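You operate a simulated robot arm through the tools that you are given. There is no shell and no other tool. Be economical: measure what you need, move in short steps, check, and stop when the job is done.

The job below is to be done with a simulated robot arm. You get a single attempt, and the scene is never put back.

Task
Raise the black rack's plugs and move the two seedling plugs to the white tray.
Fine: one to a cell; put the grey lever back up; leave the bare plugs. Where these are worked on the way, their far stop is far enough and under half their travel is too little: grey lever.

Only the result counts: the job must be done as asked and must still hold three seconds after the hand-in. Knocking over, shifting, dropping, spilling or breaking anything else fails it.

Robot
A 6-joint arm with a fingered hand on a trunk, on a base that drives. Base frame: it is fixed to the floor where the robot stands at the start and does not move with it; the origin is under the middle of the robot, x ahead of it, y to its left, z up; the surface under the hand at the start is at about z = 0.8. Units: m, rad, N and s.
With the tool pointing down near the work surface it reaches from about 0.12 to 0.82 m from the robot's upright axis, wherever it stands. Its first joint turns from -2.897 to 2.897 rad. Places, roughly: grey lever [0.5, -0.2, 0.9]; white tray (21x8x3 cm) [0.5, 0, 0.8]. Payload 5 kg.
Tool frame: the origin (TCP) lies between the finger pads and is the grasp point; the fingertips stand 0.036 m ahead of it; z points along the fingers, y is the line along which they close. The gripper opens to 0.12 m. The gripper's body begins 0.042 m behind the TCP. The gripper is a hand of 4 fingers: y runs from the thumb to the fingers, the wrist lies at [-0.019, -0.123, -0.211] in the tool frame, and closing takes about 1.5 s.
Orientation is that of the tool frame in the base frame, as [roll, pitch, yaw] about the fixed x, y, z axes, in that order (R = Rz(yaw) Ry(pitch) Rx(roll)). With the fingers straight down and the wrist toward the robot, the tool's x, y and z point along [0, 1, 0], [1, 0, 0] and [0, 0, -1] of the base frame.

Tools
- The arm moves only by the tool move_arm. Its arguments are lists of equal length, an entry for each row: "xyz": the shift along the tool's x, y, z in units of 150 mm (1.0 is 150 mm), a list of three; "delta_rot": the turn, a rotation vector about the tool's x, y, z in units of 120 degrees (1.0 is 120 degrees), a list of three. In form: {"xyz": [[dx, dy, dz], ...], "delta_rot": [[wx, wy, wz], ...]}. A call has 1 to 10 rows; each row is the pose to reach, as a shift and turn from the pose commanded when the call began, along the tool's axes at that moment. "gripper" is the closure, from 0 (fully open) to 1 (shut), set as the call begins (left out, the last holds). A call with a number of a shift or a turn outside -1 to 1 is refused whole. A row lasts 0.2 s, in which the tool goes at most 0.05 m and 0.15 rad; a call with a longer step from one row to the next is refused whole, and so is a gripper value outside its range. Where a pose cannot be reached the arm comes as near as it can. A force on the tool above 50 N (or 10 N above the force at the start of the call, whichever is more), or a blocked arm, ends the call early, and 0.2 s more pass. Each finger travels about 0.045 m/s and halts on what it meets, pressing with about 27 N; the grip force reading is that of the motor and also rises with nothing between the fingers. The clock runs only during rows and for 0.2 s after the last one: add rows that repeat a pose to give the fingers time. The reply holds the time, the measured pose of the TCP, the force on the tool along the base axes, the opening and the grip force, in the units named above and with some noise, with the torque about the TCP (base axes, N m) and any sound that the robot's microphone picked up.
- Cameras (640 x 400 px; columns grow to the right, rows downward): "scene" is now at [0.0906, -0.0445, 1.7545]; the picture's right is [-0.60, -0.80, -0.00], its down [-0.61, 0.46, -0.64] and it looks along [0.52, -0.38, -0.77] (base axes); focal length 266 px, centre (320, 200). "wrist" rides on the gripper at [0.073, -0.101, -0.142] in the tool frame; the picture's right is [-0.79, 0.29, -0.54], its down [-0.56, -0.70, 0.44] and it looks along [-0.25, 0.65, 0.71] (tool axes); focal length 280 px, centre (320, 200). There is no depth. A picture from a camera that has moved, and an enlarged one, comes with that camera's place and axes in the base frame and with its lens.
- snapshot(camera): a new picture of that camera. It takes no simulated time.
- lift_body(by): slides the trunk up (or, below 0, down) by that many m; the arm and the scene camera ride with it, the base frame stays. It gives what a move gives, with no picture.
- base_move(legs): drives the robot by 1 to 6 legs, each [ahead, turn to the left] in m and rad, along the robot's own axes; the way and the turn of a leg run together, so that a leg with both is an arc; at most 1.5 m and 3.142 rad a leg. The arm and the cameras ride along, it lands a little off, and it stops where it bumps. It gives what a move gives.
- finger_targets(index, middle, ring, thumb_bend, thumb_turn): sets how far each is bent, from 0 (flat) to 1 (curled in); at 0.3 the hand is open as for a grip, at 0.7 the pads meet at the TCP. One left out holds its place. A second passes; each finger stops where it meets its share of the squeeze, and holds until it gets a number again. A gripper value or a shape takes the hand back. It gives what a move gives, with no picture; readings hold the bend of each and the force on the fingers (four entries, about 0 where the hand has none), thumb and palm. thumb_turn goes from beside the hand (0) to across from the fingers (1), as for a grip.
- grasp_type(shape): the hand has 4 fingers and takes this shape, open, in about a second: jaw (thumb against the fingers, like two jaws); tri (thumb and two fingers); tip (a fingertip pinch); poke (one finger out to press); point (the index stretched); flat (the hand flat); cup (the hand cupped); fist (a fist). The gripper value then closes the fingers along that shape, each until it touches; the sizes above hold for jaw. It gives what a move gives, with no picture.
- pan_tilt(pan, tilt): turns the head with the scene camera to pan (to the left, within 1.501 rad either way) and tilt (down, from -0.506 to 1.204), counted from straight ahead of the robot. It gives what a move gives.
- close_up(camera, box): a new picture of the part [left, top, right, bottom] of that camera's present view, enlarged. It takes no simulated time.
- finish_job(): hands the job in; it is judged then, once.

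Go step by step. Nothing tells you exact positions but the pictures and the camera data: compare them with the known pose of the tool, close in by small moves and look again before you grip or let go. The budget is 120 turns and 82 pictures, counting those below and the enlarged ones. Unless the task says otherwise, let go and move clear before handing in, and close with one line.

The tools are called after ">>>" as a command line: name --argument value ..., lists and objects as JSON in quotes. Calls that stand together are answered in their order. move_arm: Moves the arm, as the interface text tells. Its arguments: {"type":"object","properties":{"xyz":{"type":"array"},"delta_rot":{"type":"array"},"gripper":{"type":"number"}},"required":["xyz","delta_rot"]} The other tools are called the same way: lift_body (by) slides the trunk up or down; grasp_type (shape) gives the hand a shape; finger_targets (index, middle, ring, thumb_bend, thumb_turn) moves the fingers one by one; base_move (legs) drives the base; pan_tilt (pan, tilt) turns the head that bears the scene camera; snapshot (camera) takes a picture; close_up (camera, box) takes an enlarged picture of a part of a camera's view; finish_job () hands the job in.

At the start:

```text
time_s: 0.0
eef_pos: [0.5008, -0.5117, 1.2948]
orientation: [-3.14, 0.0, 1.572]
wrist_force: [-0.6, -0.6, -0.1]
ft_torque: [0.01, -0.02, -0.02]
width: 0.1198
grip_force: 0.1
shape: jaw
bend: [0.3, 0.3, 0.3, 0.3, 0.98]
finger forces: [0.1, 0.1, 0.1, 0.0, 0.0, 0.1]
trunk travel left (down, up): [-0.775, 0.065]
robot x, y, heading: [-0.0009, -0.0004, -0.005]
head pan, tilt: [-0.639, 0.873]
```

scene: 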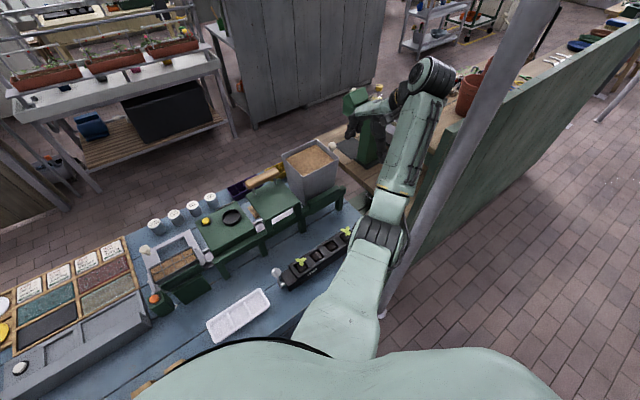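
wrist: 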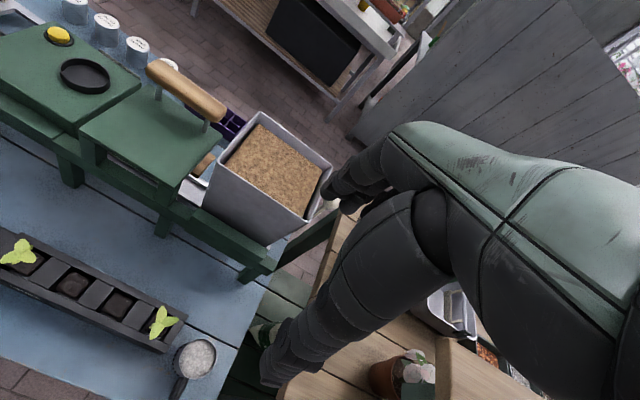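

I see a black rack with two seedlings and what look like bare plugs, a white tray beside it, and a knobbed lever at one end. I'll look closer at both.

>>> close_up --camera "scene" --box '[190, 210, 370, 350]'

>>> close_up --camera "wrist" --box '[0, 200, 280, 400]'

```text
2.86 times, centred on (280, 280) of scene
camera zoom: at [0.0906, -0.0445, 1.7545], right [-0.6, -0.8, 0.0], down [-0.61, 0.46, -0.64], along [0.52, -0.38, -0.77], focal length 760 px, centre (434, -29)
```

zoom: 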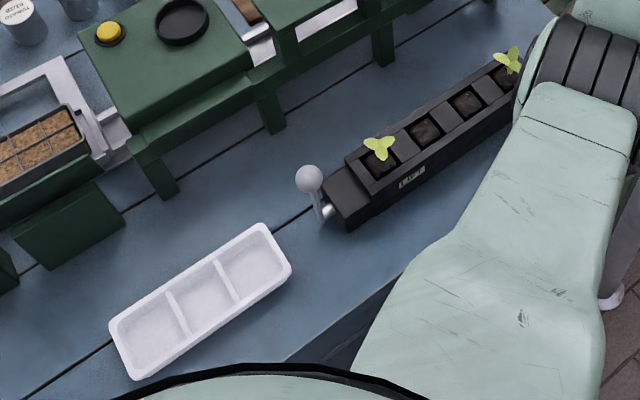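

```text
2.00 times, centred on (140, 300) of wrist
camera zoom: at [0.3987, -0.4395, 1.4373], right [0.29, -0.79, 0.54], down [-0.7, -0.56, -0.44], along [0.65, -0.25, -0.71], focal length 561 px, centre (680, 0)
```

zoom: 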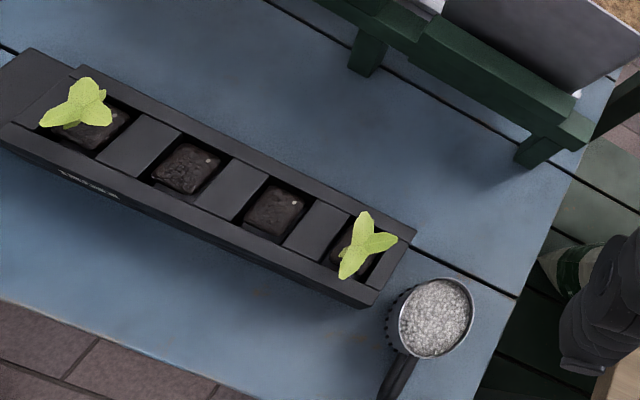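

The rack runs along y at x≈0.49, from about y=-0.2 to -0.52, with seedlings in the two end cells. The lever is at its +y end, around (0.49, -0.16, 0.9), and I'll look at it closely.

>>> close_up --camera "scene" --box '[255, 240, 325, 300]'

>>> move_arm --xyz '[[0.3, 0, 0], [0.6, 0, 0], [0.9, 0, 0]]' --delta_rot '[[0, 0, 0], [0, 0, 0], [0, 0, 0]]'

>>> snapshot --camera "wrist"

```text
6.67 times, centred on (290, 270) of scene
camera zoom: at [0.0906, -0.0445, 1.7545], right [-0.6, -0.8, 0.0], down [-0.61, 0.46, -0.64], along [0.52, -0.38, -0.77], focal length 1772 px, centre (520, -267)
```

zoom: 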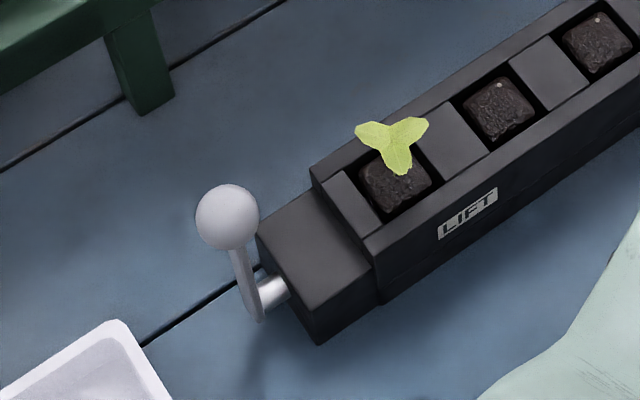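

```text
time_s: 0.8
eef_pos: [0.5315, -0.3944, 1.2584]
orientation: [3.134, 0.0, 1.568]
wrist_force: [0.9, 0.3, -0.2]
ft_torque: [-0.03, 0.0, 0.0]
width: 0.1197
grip_force: 0.1
shape: jaw
bend: [0.3, 0.3, 0.3, 0.3, 0.98]
finger forces: [0.1, 0.1, 0.0, 0.1, 0.0, 0.0]
out of reach, approached as far as the arm can: row 1, 2, 3
trunk travel left (down, up): [-0.775, 0.065]
robot x, y, heading: [0.0016, 0.0041, 0.0]
head pan, tilt: [-0.639, 0.873]
```

```text
76 pictures are left
camera wrist: at [0.4295, -0.3223, 1.4012], right [0.28, -0.79, 0.55], down [-0.7, -0.56, -0.45], along [0.66, -0.25, -0.71], focal length 280 px, centre (320, 200)
```

wrist: 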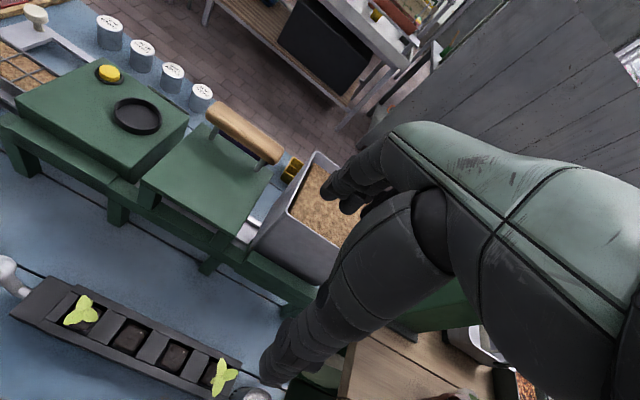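

The lever has a ball knob and stands roughly upright, leaning slightly to +x. I'll lower the hand to get a closer view from the wrist camera.

>>> move_arm --xyz '[[0, 0, 0.3], [0, 0, 0.6], [0, 0, 0.9], [0.25, 0, 1.0], [0.5, 0, 1.0]]' --delta_rot '[[0, 0, 0], [0, 0, 0], [0, 0, 0], [0, 0, 0], [0, 0, 0]]'

>>> snapshot --camera "wrist"

>>> snapshot --camera "scene"

```text
time_s: 2.0
eef_pos: [0.5302, -0.3208, 1.1111]
orientation: [-3.142, 0.002, 1.57]
wrist_force: [0.2, 0.1, 0.4]
ft_torque: [-0.01, -0.01, -0.03]
width: 0.1197
grip_force: 0.1
shape: jaw
bend: [0.3, 0.3, 0.3, 0.3, 0.98]
finger forces: [0.1, 0.1, 0.1, 0.0, 0.0, 0.1]
trunk travel left (down, up): [-0.775, 0.065]
robot x, y, heading: [0.0021, 0.0007, 0.002]
head pan, tilt: [-0.639, 0.873]
```

```text
75 pictures are left
camera wrist: at [0.429, -0.2491, 1.2527], right [0.29, -0.79, 0.54], down [-0.7, -0.56, -0.44], along [0.65, -0.25, -0.71], focal length 280 px, centre (320, 200)
```

wrist: 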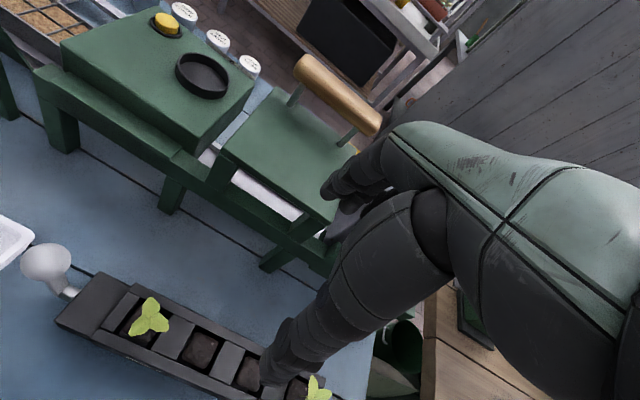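

```text
74 pictures are left
camera scene: at [0.0903, -0.0418, 1.7546], right [-0.6, -0.8, 0.0], down [-0.61, 0.46, -0.64], along [0.52, -0.38, -0.77], focal length 266 px, centre (320, 200)
```

scene: 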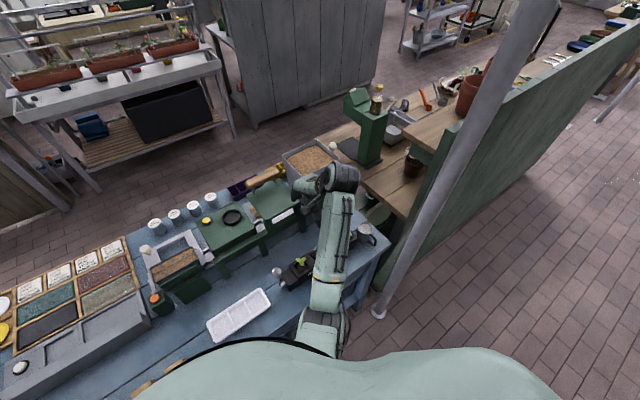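

Triangulating, the knob is near (0.484, -0.155, 0.92) and the pivot near (0.478, -0.163, 0.83). I'll bring the open hand above the knob and look again.

>>> move_arm --xyz '[[0.25, -0.1, 0.1], [0.5, -0.2, 0.2], [0.75, -0.3, 0.3], [1.0, -0.31, 0.4]]' --delta_rot '[[0, 0, 0], [0, 0, 0], [0, 0, 0], [0, 0, 0]]'

>>> snapshot --camera "wrist"

>>> close_up --camera "scene" --box '[200, 180, 360, 300]'

```text
time_s: 3.0
eef_pos: [0.4855, -0.1697, 1.0511]
orientation: [-3.141, 0.002, 1.571]
wrist_force: [0.0, -0.2, 0.1]
ft_torque: [-0.01, 0.01, 0.01]
width: 0.1198
grip_force: 0.1
shape: jaw
bend: [0.3, 0.3, 0.3, 0.3, 0.98]
finger forces: [0.1, 0.0, 0.0, 0.0, 0.0, 0.0]
trunk travel left (down, up): [-0.775, 0.065]
robot x, y, heading: [-0.001, -0.0011, 0.001]
head pan, tilt: [-0.639, 0.873]
```

```text
73 pictures are left
camera wrist: at [0.3831, -0.097, 1.193], right [0.29, -0.79, 0.54], down [-0.7, -0.56, -0.44], along [0.65, -0.25, -0.71], focal length 280 px, centre (320, 200)
```

wrist: 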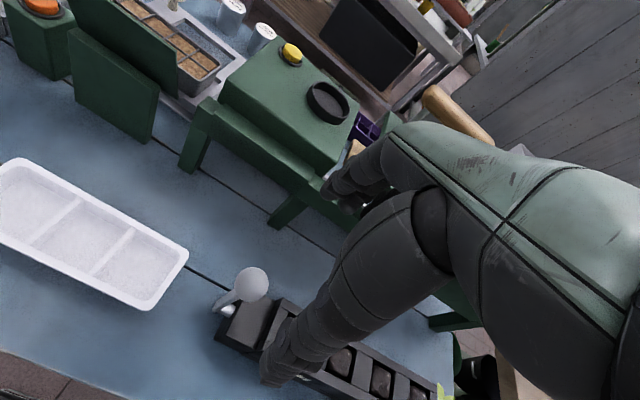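

```text
3.33 times, centred on (280, 240) of scene
camera zoom: at [0.0901, -0.0411, 1.7546], right [-0.6, -0.8, 0.0], down [-0.61, 0.46, -0.64], along [0.52, -0.39, -0.76], focal length 886 px, centre (453, 67)
```

zoom: 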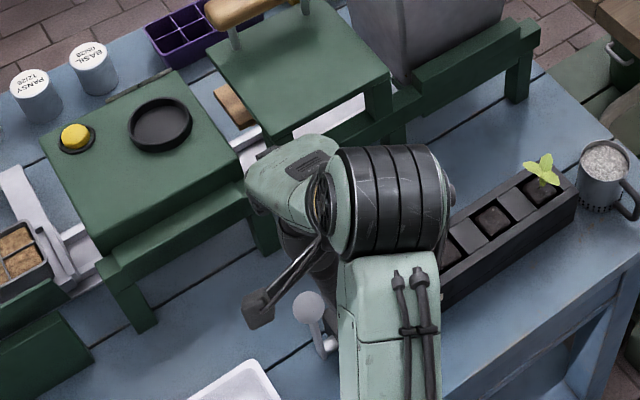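

The knob now resolves to about (0.489, -0.161, 0.91), directly below the hand and between the jaws. I'll descend around it and check.

>>> move_arm --xyz '[[0.05, 0.02, 0.2], [0.05, 0.02, 0.4], [0.05, 0.02, 0.6], [0.05, 0.02, 0.8]]' --delta_rot '[[0, 0, 0], [0, 0, 0], [0, 0, 0], [0, 0, 0]]'

>>> snapshot --camera "wrist"

>>> close_up --camera "scene" --box '[220, 200, 340, 300]'

```text
time_s: 4.0
eef_pos: [0.4886, -0.1652, 0.9288]
orientation: [-3.141, 0.003, 1.571]
wrist_force: [-0.3, 0.0, -0.3]
ft_torque: [-0.05, 0.0, -0.01]
width: 0.1198
grip_force: 0.0
shape: jaw
bend: [0.3, 0.3, 0.3, 0.3, 0.98]
finger forces: [0.1, 0.1, 0.1, 0.0, 0.1, 0.1]
trunk travel left (down, up): [-0.775, 0.065]
robot x, y, heading: [0.0007, -0.0027, 0.0]
head pan, tilt: [-0.639, 0.873]
```

```text
71 pictures are left
camera wrist: at [0.3868, -0.0926, 1.0713], right [0.29, -0.79, 0.54], down [-0.7, -0.56, -0.44], along [0.65, -0.25, -0.71], focal length 280 px, centre (320, 200)
```

wrist: 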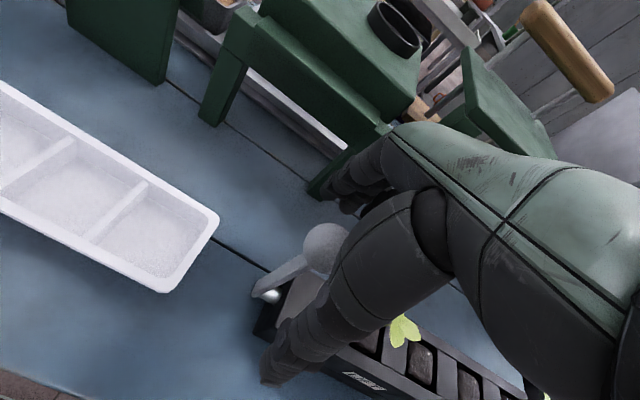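

```text
4.00 times, centred on (280, 250) of scene
camera zoom: at [0.0906, -0.0436, 1.7545], right [-0.6, -0.8, 0.0], down [-0.61, 0.46, -0.64], along [0.52, -0.38, -0.77], focal length 1063 px, centre (480, 0)
```

zoom: 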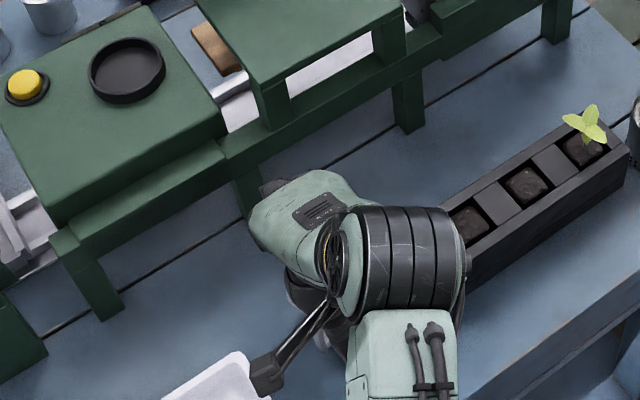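

The knob sits between thumb and fingers. I'll close to a loose cage of about 4 cm and then pull gently toward the robot to find which way the lever moves.

>>> move_arm --xyz '[[0, 0, 0], [0, 0, 0], [0, 0, 0], [0, 0, 0], [0, 0, 0], [0, 0, 0], [0, 0, 0]]' --delta_rot '[[0, 0, 0], [0, 0, 0], [0, 0, 0], [0, 0, 0], [0, 0, 0], [0, 0, 0], [0, 0, 0]]' --gripper 0.65

>>> snapshot --camera "wrist"

```text
time_s: 5.6
eef_pos: [0.4887, -0.1659, 0.9289]
orientation: [-3.142, 0.0, 1.57]
wrist_force: [-0.2, 1.0, -0.2]
ft_torque: [0.03, -0.01, -0.03]
width: 0.0424
grip_force: 0.0
shape: jaw
bend: [0.74, 0.51, 0.49, 0.73, 1.0]
finger forces: [0.0, 0.1, 0.1, 0.0, 0.0, 0.0]
trunk travel left (down, up): [-0.775, 0.065]
robot x, y, heading: [-0.0027, -0.0018, 0.003]
head pan, tilt: [-0.639, 0.873]
```

```text
69 pictures are left
camera wrist: at [0.3868, -0.0929, 1.0716], right [0.29, -0.79, 0.54], down [-0.7, -0.56, -0.44], along [0.65, -0.25, -0.71], focal length 280 px, centre (320, 200)
```

wrist: 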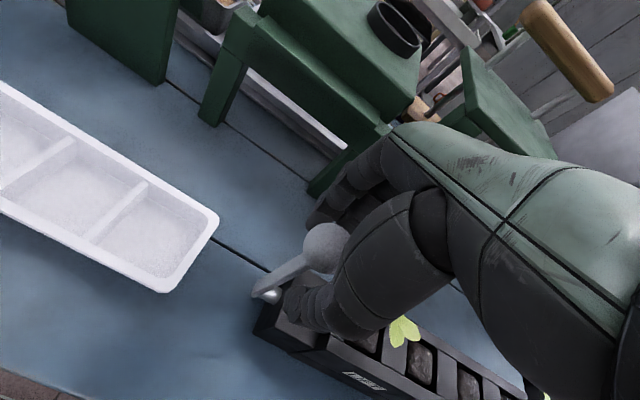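

The knob lies at the TCP, loosely caged. I'll pull toward the robot in small steps.

>>> move_arm --xyz '[[0, -0.05, 0], [0, -0.1, 0], [0, -0.15, 0], [0, -0.2, 0], [0, -0.25, 0]]' --delta_rot '[[0, 0, 0], [0, 0, 0], [0, 0, 0], [0, 0, 0], [0, 0, 0]]'

>>> snapshot --camera "wrist"

```text
time_s: 6.8
eef_pos: [0.4498, -0.165, 0.9293]
orientation: [-3.141, -0.001, 1.57]
wrist_force: [2.8, 0.2, 1.1]
ft_torque: [0.04, -0.09, -0.04]
width: 0.0433
grip_force: 0.1
shape: jaw
bend: [0.74, 0.51, 0.49, 0.73, 1.0]
finger forces: [2.1, 0.1, 0.1, 0.0, 0.1, 0.0]
trunk travel left (down, up): [-0.775, 0.065]
robot x, y, heading: [0.0013, -0.0004, 0.002]
head pan, tilt: [-0.639, 0.873]
```

```text
68 pictures are left
camera wrist: at [0.3483, -0.0929, 1.072], right [0.29, -0.79, 0.54], down [-0.7, -0.56, -0.44], along [0.65, -0.25, -0.71], focal length 280 px, centre (320, 200)
```

wrist: 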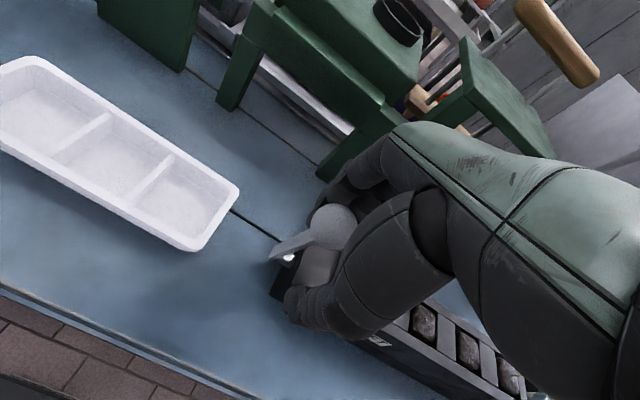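

The lever follows with only about 3 N, so it comes down toward the robot. I'll continue along its arc.

>>> move_arm --xyz '[[0, -0.07, 0.02], [0, -0.14, 0.047], [0, -0.2, 0.09], [0, -0.253, 0.14], [0, -0.305, 0.2], [0, -0.347, 0.26]]' --delta_rot '[[0, 0, 0], [0, 0, 0], [0, 0, 0], [0, 0, 0], [0, 0, 0], [0, 0, 0]]'

>>> snapshot --camera "wrist"

>>> close_up --camera "scene" --box '[220, 200, 380, 320]'

```text
time_s: 8.2
eef_pos: [0.3977, -0.1634, 0.8905]
orientation: [3.141, -0.001, 1.57]
wrist_force: [-0.7, -0.5, 9.2]
ft_torque: [0.11, -0.59, 0.02]
width: 0.0434
grip_force: 0.1
shape: jaw
bend: [0.74, 0.66, 0.65, 0.72, 1.0]
finger forces: [10.3, 0.1, 0.0, 0.1, 2.1, 0.0]
trunk travel left (down, up): [-0.775, 0.065]
robot x, y, heading: [0.0001, -0.0009, 0.003]
head pan, tilt: [-0.639, 0.873]
```

```text
67 pictures are left
camera wrist: at [0.2964, -0.0926, 1.0329], right [0.29, -0.79, 0.54], down [-0.7, -0.56, -0.44], along [0.65, -0.25, -0.71], focal length 280 px, centre (320, 200)
```

wrist: 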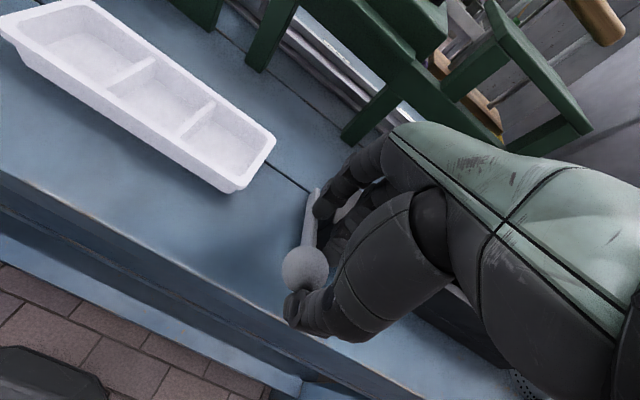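

```text
3.33 times, centred on (300, 260) of scene
camera zoom: at [0.0893, -0.0437, 1.7546], right [-0.6, -0.8, 0.0], down [-0.61, 0.46, -0.64], along [0.52, -0.38, -0.77], focal length 886 px, centre (387, 0)
```

zoom: 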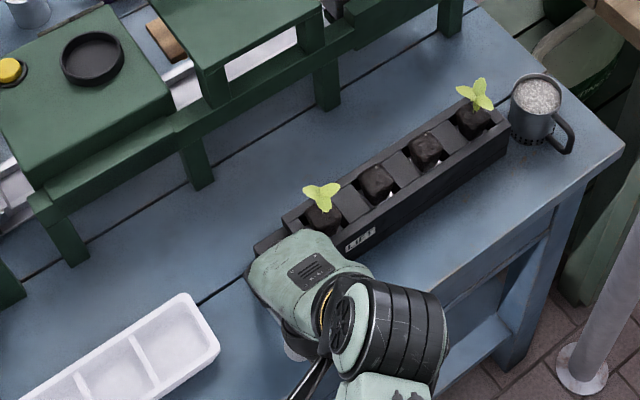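

The plugs are visibly rising and the lever is about 70° over. I'll press on down to its stop, watching the force.

>>> move_arm --xyz '[[0, -0.02, 0.05], [0, -0.03, 0.1], [0, -0.03, 0.15], [0, -0.03, 0.2]]' --delta_rot '[[0, 0, 0], [0, 0, 0], [0, 0, 0], [0, 0, 0]]'

>>> snapshot --camera "wrist"

>>> close_up --camera "scene" --box '[270, 200, 370, 280]'

```text
time_s: 8.9
eef_pos: [0.3937, -0.1661, 0.8825]
orientation: [3.12, 0.005, 1.569]
wrist_force: [-21.0, 5.0, 35.4]
ft_torque: [0.6, -1.86, 0.21]
width: 0.0406
grip_force: 26.8
shape: jaw
bend: [0.24, 0.7, 0.58, 0.74, 1.0]
finger forces: [37.1, 0.0, 0.0, 0.1, 26.5, 0.1]
trunk travel left (down, up): [-0.775, 0.065]
robot x, y, heading: [-0.0025, -0.0008, -0.002]
head pan, tilt: [-0.639, 0.873]
stopped in row 3: the force on the tool passed its limit at 56 N (the readings are from after the stop); the commanded pose is now the measured one
```

```text
65 pictures are left
camera wrist: at [0.2901, -0.0934, 1.0226], right [0.28, -0.79, 0.55], down [-0.69, -0.56, -0.45], along [0.67, -0.26, -0.7], focal length 280 px, centre (320, 200)
```

wrist: 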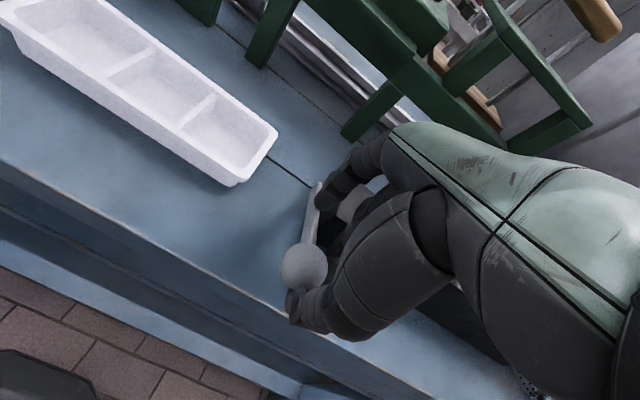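

```text
5.00 times, centred on (320, 240) of scene
camera zoom: at [0.0834, -0.0427, 1.7551], right [-0.6, -0.8, 0.0], down [-0.61, 0.46, -0.65], along [0.52, -0.38, -0.76], focal length 1329 px, centre (320, 0)
```

zoom: 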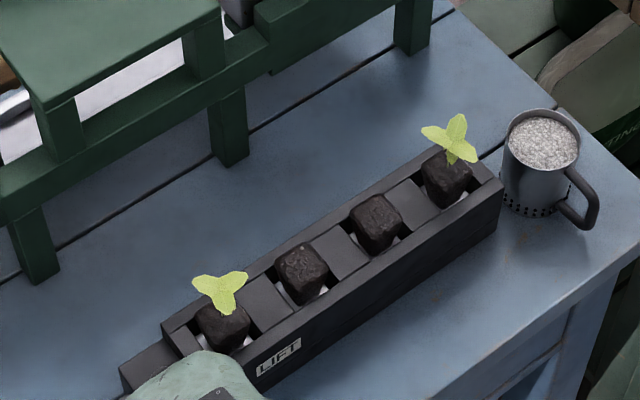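

A firm stop at 56 N with the plugs standing up. I'll open the hand, back up slightly, and see whether the lever stays.

>>> move_arm --xyz '[[0, 0, 0], [0, 0, 0], [0, 0, 0], [0, 0, 0], [0, 0, 0], [0, 0, -0.15], [0, 0, -0.4], [0, 0, -0.7]]' --delta_rot '[[0, 0, 0], [0, 0, 0], [0, 0, 0], [0, 0, 0], [0, 0, 0], [0, 0, 0], [0, 0, 0], [0, 0, 0]]' --gripper 0.1

>>> snapshot --camera "wrist"

```text
time_s: 10.7
eef_pos: [0.3957, -0.1657, 0.9823]
orientation: [3.131, 0.003, 1.57]
wrist_force: [-0.2, 0.3, 0.7]
ft_torque: [0.0, -0.03, 0.0]
width: 0.1077
grip_force: 0.1
shape: jaw
bend: [0.27, 0.32, 0.31, 0.4, 0.98]
finger forces: [0.0, 0.1, 0.1, 0.0, 0.0, 0.0]
trunk travel left (down, up): [-0.775, 0.065]
robot x, y, heading: [0.0016, 0.0012, -0.009]
head pan, tilt: [-0.639, 0.873]
```

```text
63 pictures are left
camera wrist: at [0.2931, -0.0938, 1.1226], right [0.28, -0.79, 0.55], down [-0.7, -0.56, -0.45], along [0.66, -0.26, -0.71], focal length 280 px, centre (320, 200)
```

wrist: 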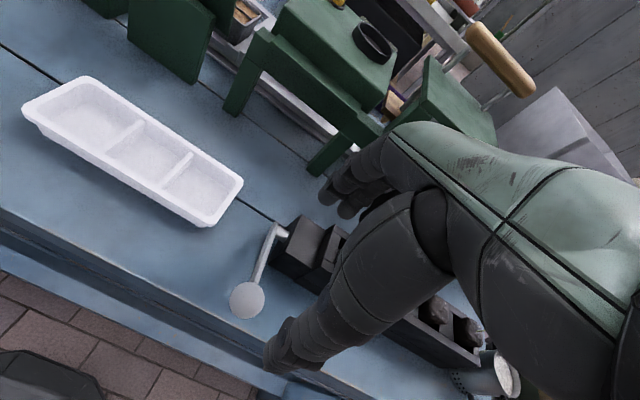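

The lever stays down and the plugs stay raised. Now I'll move the hand over to the near seedling, high enough to stay clear, and look.

>>> move_arm --xyz '[[0, 0, -0.3], [-0.15, 0.15, -0.5], [-0.3, 0.3, -0.5], [-0.45, 0.45, -0.5], [-0.6, 0.63, -0.5]]' --delta_rot '[[0, 0, 0], [0, 0, 0], [0, 0, 0], [0, 0, 0], [0, 0, 0]]' --gripper 0

>>> snapshot --camera "wrist"

>>> close_up --camera "scene" --box '[200, 200, 360, 320]'

```text
time_s: 11.9
eef_pos: [0.4903, -0.2575, 1.058]
orientation: [3.131, 0.004, 1.57]
wrist_force: [-0.5, -0.8, -0.3]
ft_torque: [0.0, 0.04, -0.02]
width: 0.1197
grip_force: 0.0
shape: jaw
bend: [0.3, 0.3, 0.3, 0.3, 0.98]
finger forces: [0.1, 0.0, 0.0, 0.1, 0.0, 0.0]
trunk travel left (down, up): [-0.775, 0.065]
robot x, y, heading: [-0.0001, 0.0001, -0.002]
head pan, tilt: [-0.639, 0.873]
```

```text
62 pictures are left
camera wrist: at [0.3878, -0.1846, 1.2001], right [0.28, -0.79, 0.55], down [-0.7, -0.56, -0.45], along [0.66, -0.26, -0.71], focal length 280 px, centre (320, 200)
```

wrist: 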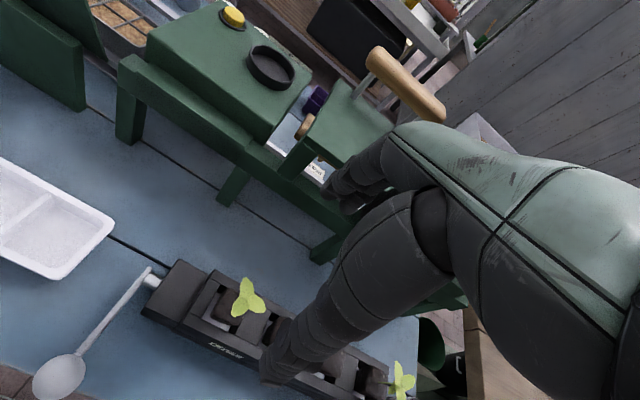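

```text
3.33 times, centred on (280, 260) of scene
camera zoom: at [0.093, -0.0465, 1.7542], right [-0.6, -0.8, 0.0], down [-0.62, 0.46, -0.64], along [0.52, -0.38, -0.77], focal length 886 px, centre (453, 0)
```

zoom: 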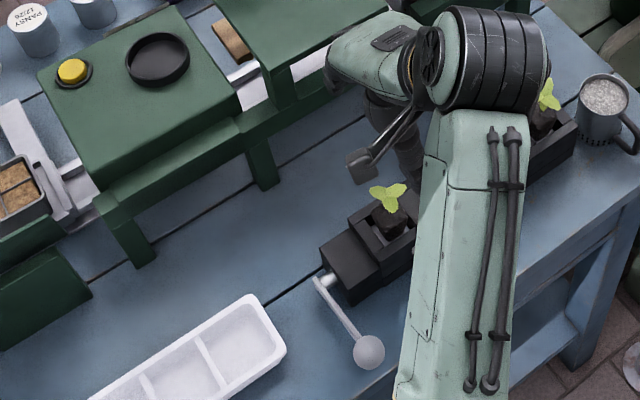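

The near seedling is at about (0.49, -0.26), but its height is poorly determined. I'll shift sideways for a second viewpoint and see both seedlings.

>>> move_arm --xyz '[[-0.3, -0.1, 0], [-0.6, -0.2, 0], [-0.9, -0.3, 0]]' --delta_rot '[[0, 0, 0], [0, 0, 0], [0, 0, 0]]'

>>> snapshot --camera "wrist"

>>> close_up --camera "wrist" --box '[40, 160, 300, 360]'

```text
time_s: 12.7
eef_pos: [0.442, -0.3919, 1.0619]
orientation: [3.13, 0.004, 1.57]
wrist_force: [-0.4, -0.6, 0.1]
ft_torque: [0.01, -0.03, 0.02]
width: 0.1197
grip_force: 0.1
shape: jaw
bend: [0.3, 0.3, 0.3, 0.3, 0.98]
finger forces: [0.0, 0.1, 0.0, 0.0, 0.0, 0.1]
trunk travel left (down, up): [-0.775, 0.065]
robot x, y, heading: [-0.001, 0.0005, -0.005]
head pan, tilt: [-0.639, 0.873]
```

```text
60 pictures are left
camera wrist: at [0.3393, -0.3201, 1.2022], right [0.28, -0.79, 0.55], down [-0.7, -0.56, -0.45], along [0.66, -0.26, -0.71], focal length 280 px, centre (320, 200)
```

wrist: 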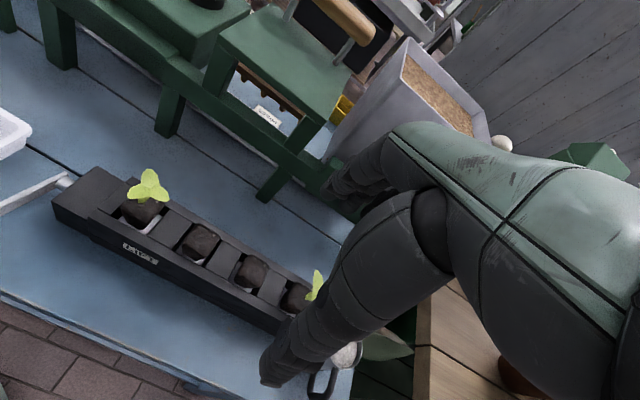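

```text
2.00 times, centred on (170, 260) of wrist
camera zoom: at [0.3393, -0.3201, 1.2022], right [0.28, -0.79, 0.55], down [-0.7, -0.56, -0.45], along [0.66, -0.26, -0.71], focal length 561 px, centre (620, 80)
```

zoom: 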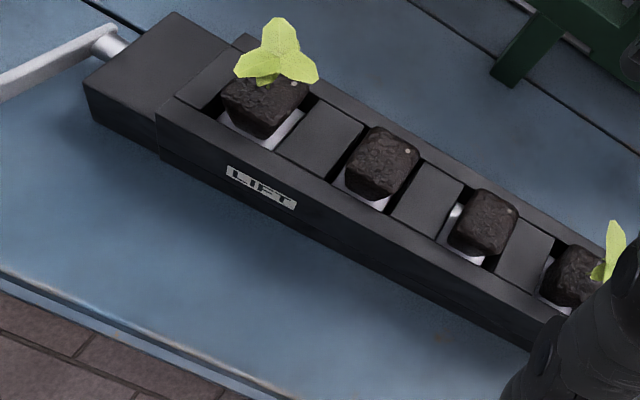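

The plug tops sit near z≈0.878 with the leaves at about 0.915, and the first plug is at about (0.48, -0.252). I'd like a narrower grip that clears the bare plugs, so I'll see how the "tip" shape looks.

>>> grasp_type --shape "tip"

>>> snapshot --camera "wrist"

>>> move_arm --xyz '[[0, 0, 0], [0, 0, 0], [0, 0, 0], [0, 0, 0], [0, 0, 0]]' --delta_rot '[[0, 0, 0], [0, 0, 0], [0, 0, 0], [0, 0, 0], [0, 0, 0]]' --gripper 0.65

>>> snapshot --camera "wrist"

```text
time_s: 13.6
eef_pos: [0.4437, -0.3908, 1.062]
orientation: [3.132, 0.001, 1.57]
wrist_force: [-0.1, -0.2, -0.1]
ft_torque: [-0.01, 0.04, -0.01]
width: 0.1198
grip_force: 0.1
shape: tip
bend: [0.3, 0.98, 0.99, 0.3, 0.98]
finger forces: [0.0, 0.0, 0.1, 0.0, 0.0, 0.0]
trunk travel left (down, up): [-0.775, 0.065]
robot x, y, heading: [-0.0015, 0.0019, -0.001]
head pan, tilt: [-0.639, 0.873]
```

```text
58 pictures are left
camera wrist: at [0.3407, -0.3185, 1.2021], right [0.28, -0.79, 0.55], down [-0.7, -0.56, -0.45], along [0.66, -0.26, -0.71], focal length 280 px, centre (320, 200)
```

wrist: 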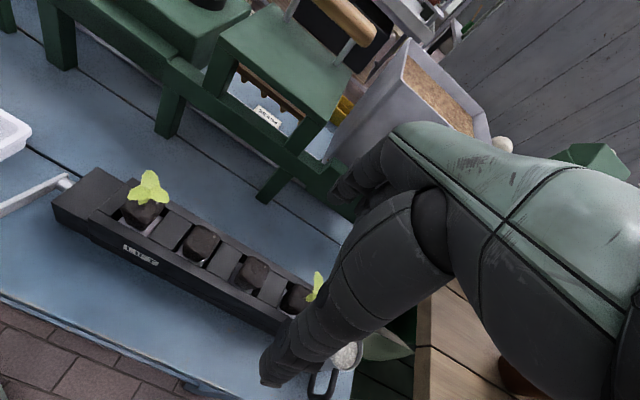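

```text
time_s: 14.8
eef_pos: [0.4434, -0.3898, 1.062]
orientation: [3.131, 0.003, 1.569]
wrist_force: [0.0, -0.1, 0.2]
ft_torque: [0.01, -0.03, 0.01]
width: 0.0425
grip_force: 0.0
shape: tip
bend: [0.73, 0.98, 0.99, 0.73, 1.0]
finger forces: [0.0, 0.0, 0.1, 0.0, 0.0, 0.0]
trunk travel left (down, up): [-0.775, 0.065]
robot x, y, heading: [-0.0017, 0.0017, 0.004]
head pan, tilt: [-0.639, 0.873]
```

```text
57 pictures are left
camera wrist: at [0.3404, -0.3189, 1.2021], right [0.28, -0.79, 0.55], down [-0.7, -0.56, -0.45], along [0.66, -0.26, -0.71], focal length 280 px, centre (320, 200)
```

wrist: 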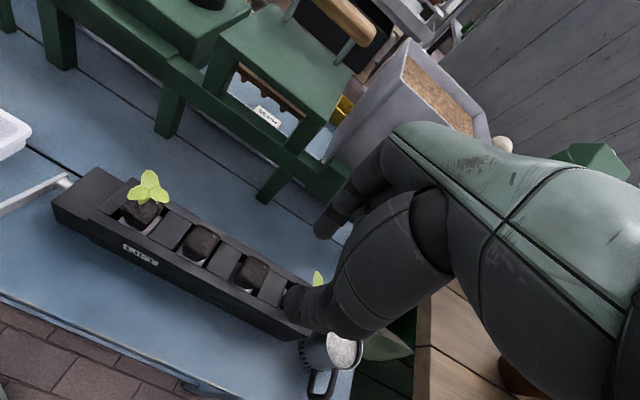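

"Tip" curls the other fingers away, leaving a clean thumb-index pinch. I estimate the rail top at z≈0.862 and the plugs spanning 0.855 to 0.89. I'll open and move over the near seedling.

>>> move_arm --xyz '[[0.3, 0.08, 0], [0.6, 0.16, 0], [0.92, 0.244, 0], [0.92, 0.244, 0], [0.92, 0.244, 0.3]]' --delta_rot '[[0, 0, 0], [0, 0, 0], [0, 0, 0], [0, 0, 0], [0, 0, 0]]' --gripper 0.0

>>> snapshot --camera "wrist"

>>> close_up --camera "scene" --box '[250, 200, 350, 280]'

```text
time_s: 16.0
eef_pos: [0.4806, -0.2509, 1.0149]
orientation: [3.128, 0.004, 1.569]
wrist_force: [0.3, -0.5, 0.3]
ft_torque: [-0.02, -0.02, 0.02]
width: 0.1198
grip_force: 0.1
shape: tip
bend: [0.3, 0.98, 0.99, 0.3, 0.98]
finger forces: [0.0, 0.1, 0.0, 0.0, 0.1, 0.0]
trunk travel left (down, up): [-0.775, 0.065]
robot x, y, heading: [-0.0004, 0.0009, 0.004]
head pan, tilt: [-0.639, 0.873]
```

```text
56 pictures are left
camera wrist: at [0.3774, -0.1793, 1.1554], right [0.28, -0.79, 0.55], down [-0.7, -0.56, -0.45], along [0.66, -0.26, -0.71], focal length 280 px, centre (320, 200)
```

wrist: 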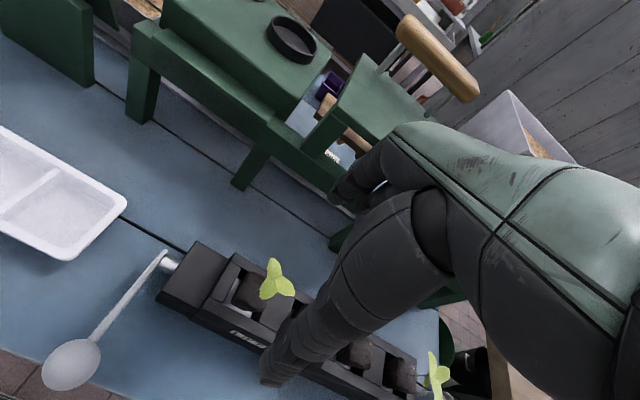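

```text
5.00 times, centred on (300, 240) of scene
camera zoom: at [0.0904, -0.0441, 1.7545], right [-0.6, -0.8, 0.0], down [-0.61, 0.46, -0.64], along [0.52, -0.38, -0.77], focal length 1329 px, centre (420, 0)
```

zoom: 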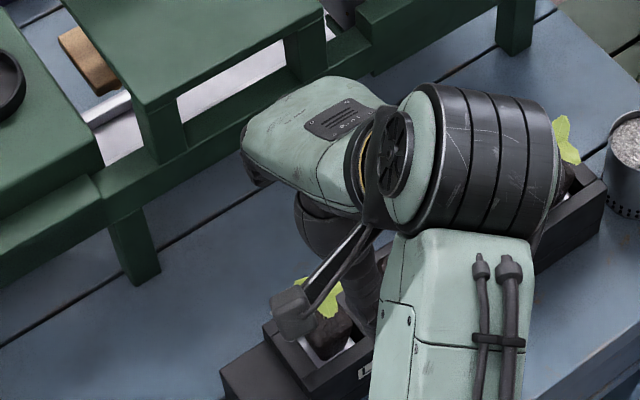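

The hand is aligned with the plug at (0.479, -0.251). I'll descend in two stages.

>>> move_arm --xyz '[[0, 0, 0.15], [0, 0, 0.3], [0, 0, 0.42]]' --delta_rot '[[0, 0, 0], [0, 0, 0], [0, 0, 0]]'

>>> snapshot --camera "wrist"

```text
time_s: 16.8
eef_pos: [0.4812, -0.252, 0.9509]
orientation: [3.131, 0.005, 1.569]
wrist_force: [-0.1, -0.1, -0.1]
ft_torque: [0.0, -0.02, 0.01]
width: 0.1197
grip_force: 0.0
shape: tip
bend: [0.3, 0.98, 0.99, 0.3, 0.98]
finger forces: [0.0, 0.1, 0.0, 0.0, 0.0, 0.1]
trunk travel left (down, up): [-0.775, 0.065]
robot x, y, heading: [0.0001, 0.0025, 0.002]
head pan, tilt: [-0.639, 0.873]
```

```text
54 pictures are left
camera wrist: at [0.3792, -0.1797, 1.0912], right [0.28, -0.79, 0.55], down [-0.7, -0.56, -0.45], along [0.66, -0.26, -0.71], focal length 280 px, centre (320, 200)
```

wrist: 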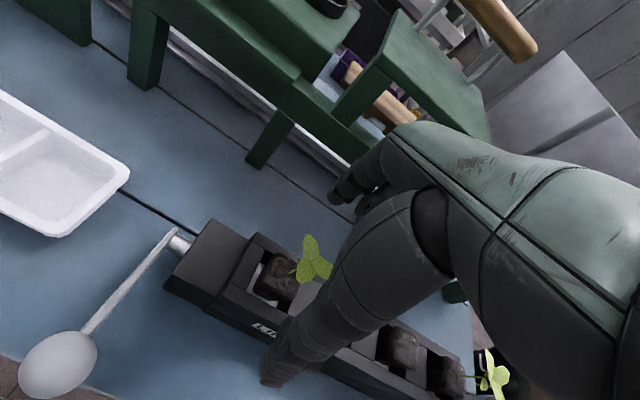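

Still well aligned. I'll go down to TCP z≈0.903, with the fingertips just above the rail.

>>> move_arm --xyz '[[0, -0.01, 0.1], [0, -0.01, 0.2], [0, -0.01, 0.31]]' --delta_rot '[[0, 0, 0], [0, 0, 0], [0, 0, 0]]'

>>> snapshot --camera "wrist"

>>> close_up --camera "wrist" --box '[200, 160, 400, 360]'

```text
time_s: 17.6
eef_pos: [0.4802, -0.2531, 0.9061]
orientation: [3.129, 0.004, 1.569]
wrist_force: [-0.3, 0.1, 0.6]
ft_torque: [-0.03, -0.01, -0.02]
width: 0.1196
grip_force: 0.0
shape: tip
bend: [0.3, 0.98, 0.99, 0.3, 0.98]
finger forces: [0.0, 0.0, 0.0, 0.1, 0.1, 0.1]
trunk travel left (down, up): [-0.775, 0.065]
robot x, y, heading: [0.0001, -0.0031, 0.001]
head pan, tilt: [-0.639, 0.873]
```

```text
53 pictures are left
camera wrist: at [0.3778, -0.1805, 1.0458], right [0.28, -0.79, 0.55], down [-0.7, -0.56, -0.45], along [0.66, -0.26, -0.71], focal length 280 px, centre (320, 200)
```

wrist: 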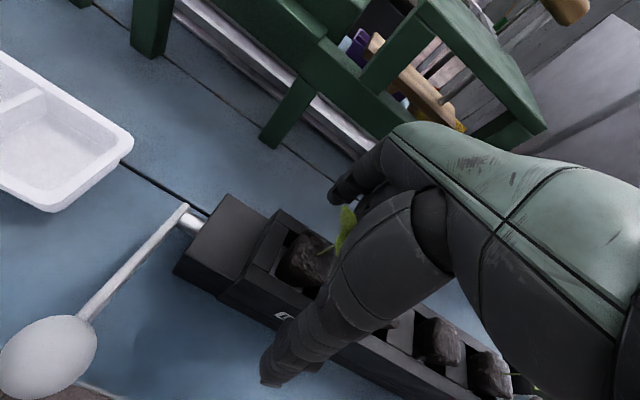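

```text
2.00 times, centred on (300, 260) of wrist
camera zoom: at [0.3778, -0.1805, 1.0458], right [0.28, -0.79, 0.55], down [-0.7, -0.56, -0.45], along [0.66, -0.26, -0.71], focal length 561 px, centre (360, 80)
```

zoom: 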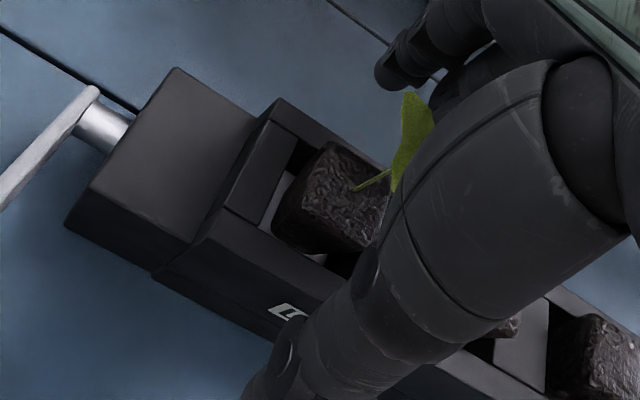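

The plug and stem line up with the fingertip midpoint, and there's no contact yet. I'll lower 5 mm more and close.

>>> move_arm --xyz '[[0, 0.01, 0.035], [0, 0.01, 0.035], [0, 0.01, 0.035], [0, 0.01, 0.035], [0, 0.01, 0.035], [0, 0.01, 0.035], [0, 0.01, 0.035], [0, 0.01, 0.035], [0, 0.01, 0.035], [0, 0.01, 0.035]]' --delta_rot '[[0, 0, 0], [0, 0, 0], [0, 0, 0], [0, 0, 0], [0, 0, 0], [0, 0, 0], [0, 0, 0], [0, 0, 0], [0, 0, 0], [0, 0, 0]]' --gripper 0.8

>>> snapshot --camera "wrist"

>>> close_up --camera "wrist" --box '[200, 160, 400, 360]'

```text
time_s: 19.8
eef_pos: [0.4816, -0.2532, 0.9025]
orientation: [3.126, 0.007, 1.569]
wrist_force: [2.0, -0.8, 26.6]
ft_torque: [-0.04, 0.09, -0.05]
width: 0.0419
grip_force: 27.1
shape: tip
bend: [0.73, 1.0, 1.0, 0.74, 1.0]
finger forces: [34.6, 0.0, 0.0, 0.1, 44.4, 0.0]
trunk travel left (down, up): [-0.775, 0.065]
robot x, y, heading: [-0.0023, -0.0003, 0.003]
head pan, tilt: [-0.639, 0.873]
```

```text
51 pictures are left
camera wrist: at [0.3781, -0.1805, 1.0425], right [0.28, -0.79, 0.55], down [-0.69, -0.56, -0.45], along [0.66, -0.26, -0.7], focal length 280 px, centre (320, 200)
```

wrist: 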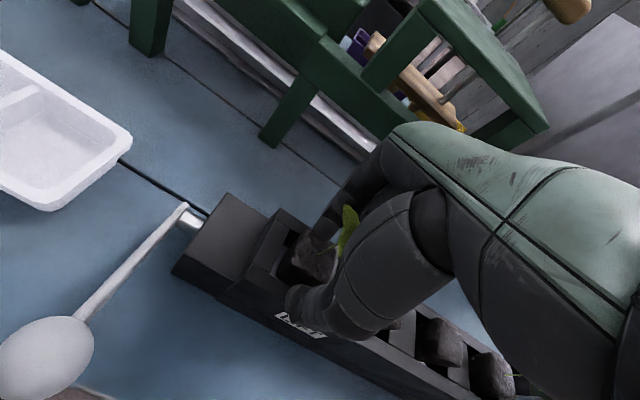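

```text
2.00 times, centred on (300, 260) of wrist
camera zoom: at [0.3781, -0.1805, 1.0425], right [0.28, -0.79, 0.55], down [-0.69, -0.56, -0.45], along [0.66, -0.26, -0.7], focal length 561 px, centre (360, 80)
```

zoom: 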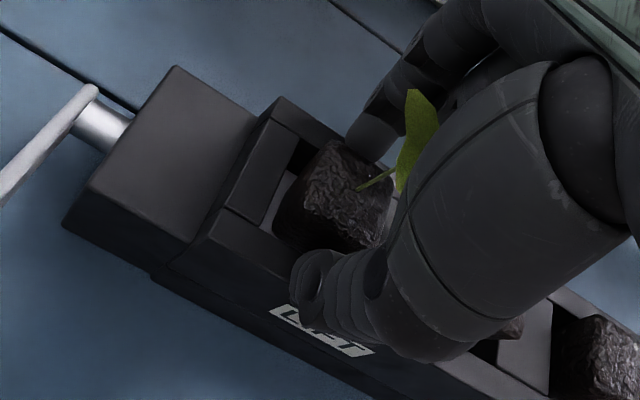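

It closed at 0.042 m, with some vertical load, probably the tips on the rails. I'll raise slowly and see whether the plug comes along.

>>> move_arm --xyz '[[0, 0, -0.03], [0, 0, -0.06], [0, 0, -0.1], [0, 0, -0.15]]' --delta_rot '[[0, 0, 0], [0, 0, 0], [0, 0, 0], [0, 0, 0]]'

>>> close_up --camera "wrist" --box '[200, 160, 400, 360]'

```text
time_s: 20.8
eef_pos: [0.4819, -0.2527, 0.9222]
orientation: [3.131, 0.001, 1.57]
wrist_force: [0.0, -0.1, -0.9]
ft_torque: [0.01, 0.0, -0.01]
width: 0.0355
grip_force: 26.7
shape: tip
bend: [0.74, 1.0, 1.0, 0.78, 1.0]
finger forces: [19.8, 0.0, 0.1, 0.0, 19.7, 0.0]
trunk travel left (down, up): [-0.775, 0.065]
robot x, y, heading: [0.0022, -0.0012, 0.003]
head pan, tilt: [-0.639, 0.873]
```

```text
2.00 times, centred on (300, 260) of wrist
camera zoom: at [0.3795, -0.1811, 1.0627], right [0.28, -0.79, 0.55], down [-0.7, -0.56, -0.45], along [0.66, -0.25, -0.71], focal length 561 px, centre (360, 80)
```

zoom: 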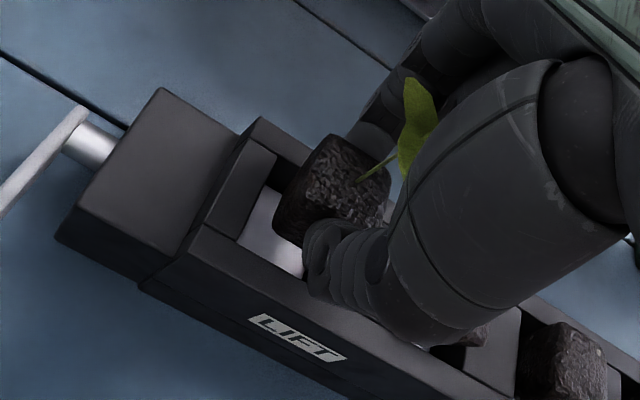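

The plug is held at 3.55 cm and clear of the rack. I'll raise it and carry it toward the far tray cell, near (0.48, 0.07).

>>> move_arm --xyz '[[0, 0, -0.25], [0, 0, -0.5], [0.25, 0, -0.5], [0.5, 0, -0.5], [0.75, 0, -0.5], [1.0, 0, -0.5]]' --delta_rot '[[0, 0, 0], [0, 0, 0], [0, 0, 0], [0, 0, 0], [0, 0, 0], [0, 0, 0]]'

>>> move_arm --xyz '[[0.25, 0, 0], [0.5, 0, 0], [0.75, 0, 0], [1.0, 0, 0]]' --delta_rot '[[0, 0, 0], [0, 0, 0], [0, 0, 0], [0, 0, 0]]'

>>> snapshot --camera "wrist"

>>> close_up --camera "scene" --box '[180, 220, 340, 360]'

```text
time_s: 22.2
eef_pos: [0.4802, -0.1004, 0.9948]
orientation: [3.13, 0.006, 1.568]
wrist_force: [-0.3, -1.3, -0.3]
ft_torque: [-0.01, 0.0, -0.03]
width: 0.0359
grip_force: 27.3
shape: tip
bend: [0.74, 1.0, 1.0, 0.78, 1.0]
finger forces: [19.8, 0.0, 0.0, 0.0, 19.8, 0.0]
trunk travel left (down, up): [-0.775, 0.065]
robot x, y, heading: [0.004, 0.0007, -0.001]
head pan, tilt: [-0.639, 0.873]
```

```text
time_s: 23.2
eef_pos: [0.4818, 0.0487, 0.9981]
orientation: [3.132, 0.005, 1.568]
wrist_force: [-0.4, 0.1, 0.0]
ft_torque: [-0.01, -0.04, -0.01]
width: 0.0358
grip_force: 26.7
shape: tip
bend: [0.74, 1.0, 1.0, 0.78, 1.0]
finger forces: [19.8, 0.0, 0.0, 0.0, 19.8, 0.1]
trunk travel left (down, up): [-0.775, 0.065]
robot x, y, heading: [-0.0009, -0.0024, -0.002]
head pan, tilt: [-0.639, 0.873]
```

```text
48 pictures are left
camera wrist: at [0.3795, 0.1219, 1.1383], right [0.28, -0.79, 0.55], down [-0.7, -0.56, -0.45], along [0.66, -0.26, -0.71], focal length 280 px, centre (320, 200)
```

wrist: 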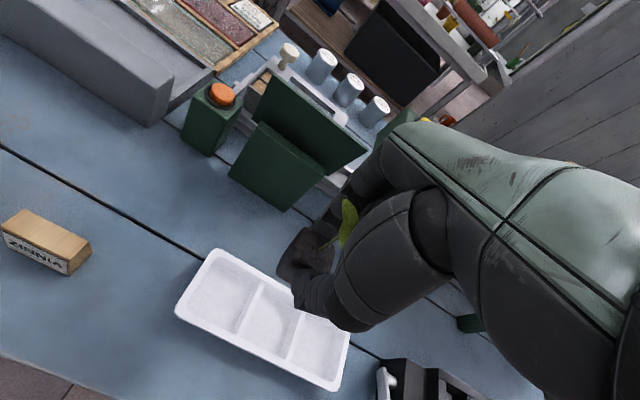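

```text
2.86 times, centred on (260, 290) of scene
camera zoom: at [0.0903, -0.0425, 1.7545], right [-0.6, -0.8, 0.0], down [-0.61, 0.46, -0.64], along [0.52, -0.38, -0.77], focal length 760 px, centre (491, -57)
```

zoom: 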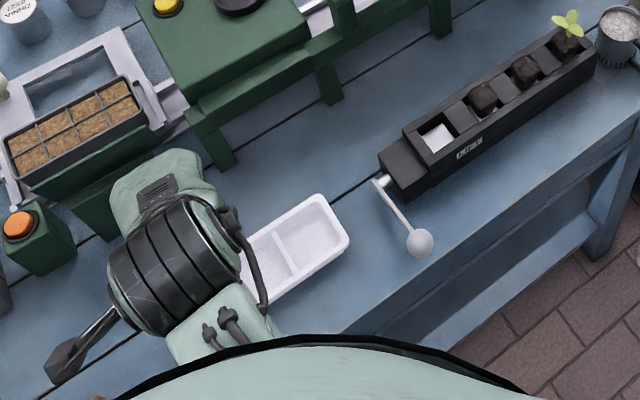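

The tray cells measure at about y = 0.067, 0.003 and -0.065, all at x≈0.482. I'll shift over the far cell and descend partway.

>>> move_arm --xyz '[[0.12, 0, 0], [0.12, 0, 0.25], [0.12, 0, 0.5], [0.12, 0, 0.72]]' --delta_rot '[[0, 0, 0], [0, 0, 0], [0, 0, 0], [0, 0, 0]]'

>>> snapshot --camera "wrist"

>>> close_up --camera "wrist" --box '[200, 160, 400, 360]'

```text
time_s: 24.2
eef_pos: [0.4828, 0.064, 0.8895]
orientation: [3.131, 0.004, 1.568]
wrist_force: [0.0, 0.6, -1.1]
ft_torque: [-0.02, 0.0, 0.03]
width: 0.0357
grip_force: 26.7
shape: tip
bend: [0.74, 1.0, 1.0, 0.78, 1.0]
finger forces: [19.8, 0.0, 0.1, 0.0, 19.8, 0.0]
trunk travel left (down, up): [-0.775, 0.065]
robot x, y, heading: [0.0002, 0.0007, 0.003]
head pan, tilt: [-0.639, 0.873]
```

```text
46 pictures are left
camera wrist: at [0.3803, 0.1369, 1.0297], right [0.28, -0.79, 0.55], down [-0.7, -0.56, -0.45], along [0.66, -0.26, -0.71], focal length 280 px, centre (320, 200)
```

wrist: 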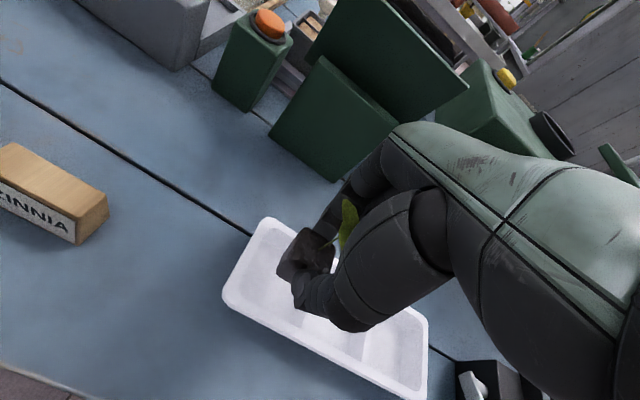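

```text
2.00 times, centred on (300, 260) of wrist
camera zoom: at [0.3803, 0.1369, 1.0297], right [0.28, -0.79, 0.55], down [-0.7, -0.56, -0.45], along [0.66, -0.26, -0.71], focal length 561 px, centre (360, 80)
```

zoom: 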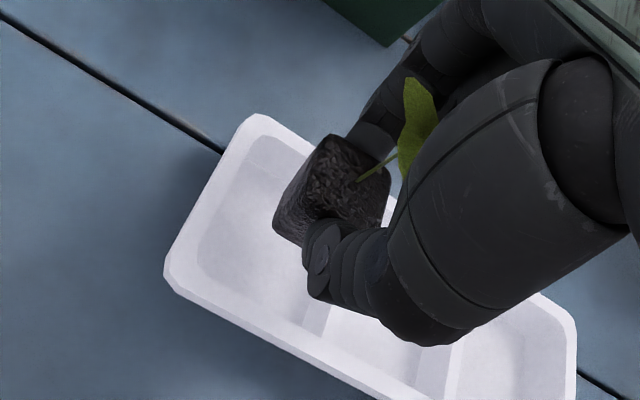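

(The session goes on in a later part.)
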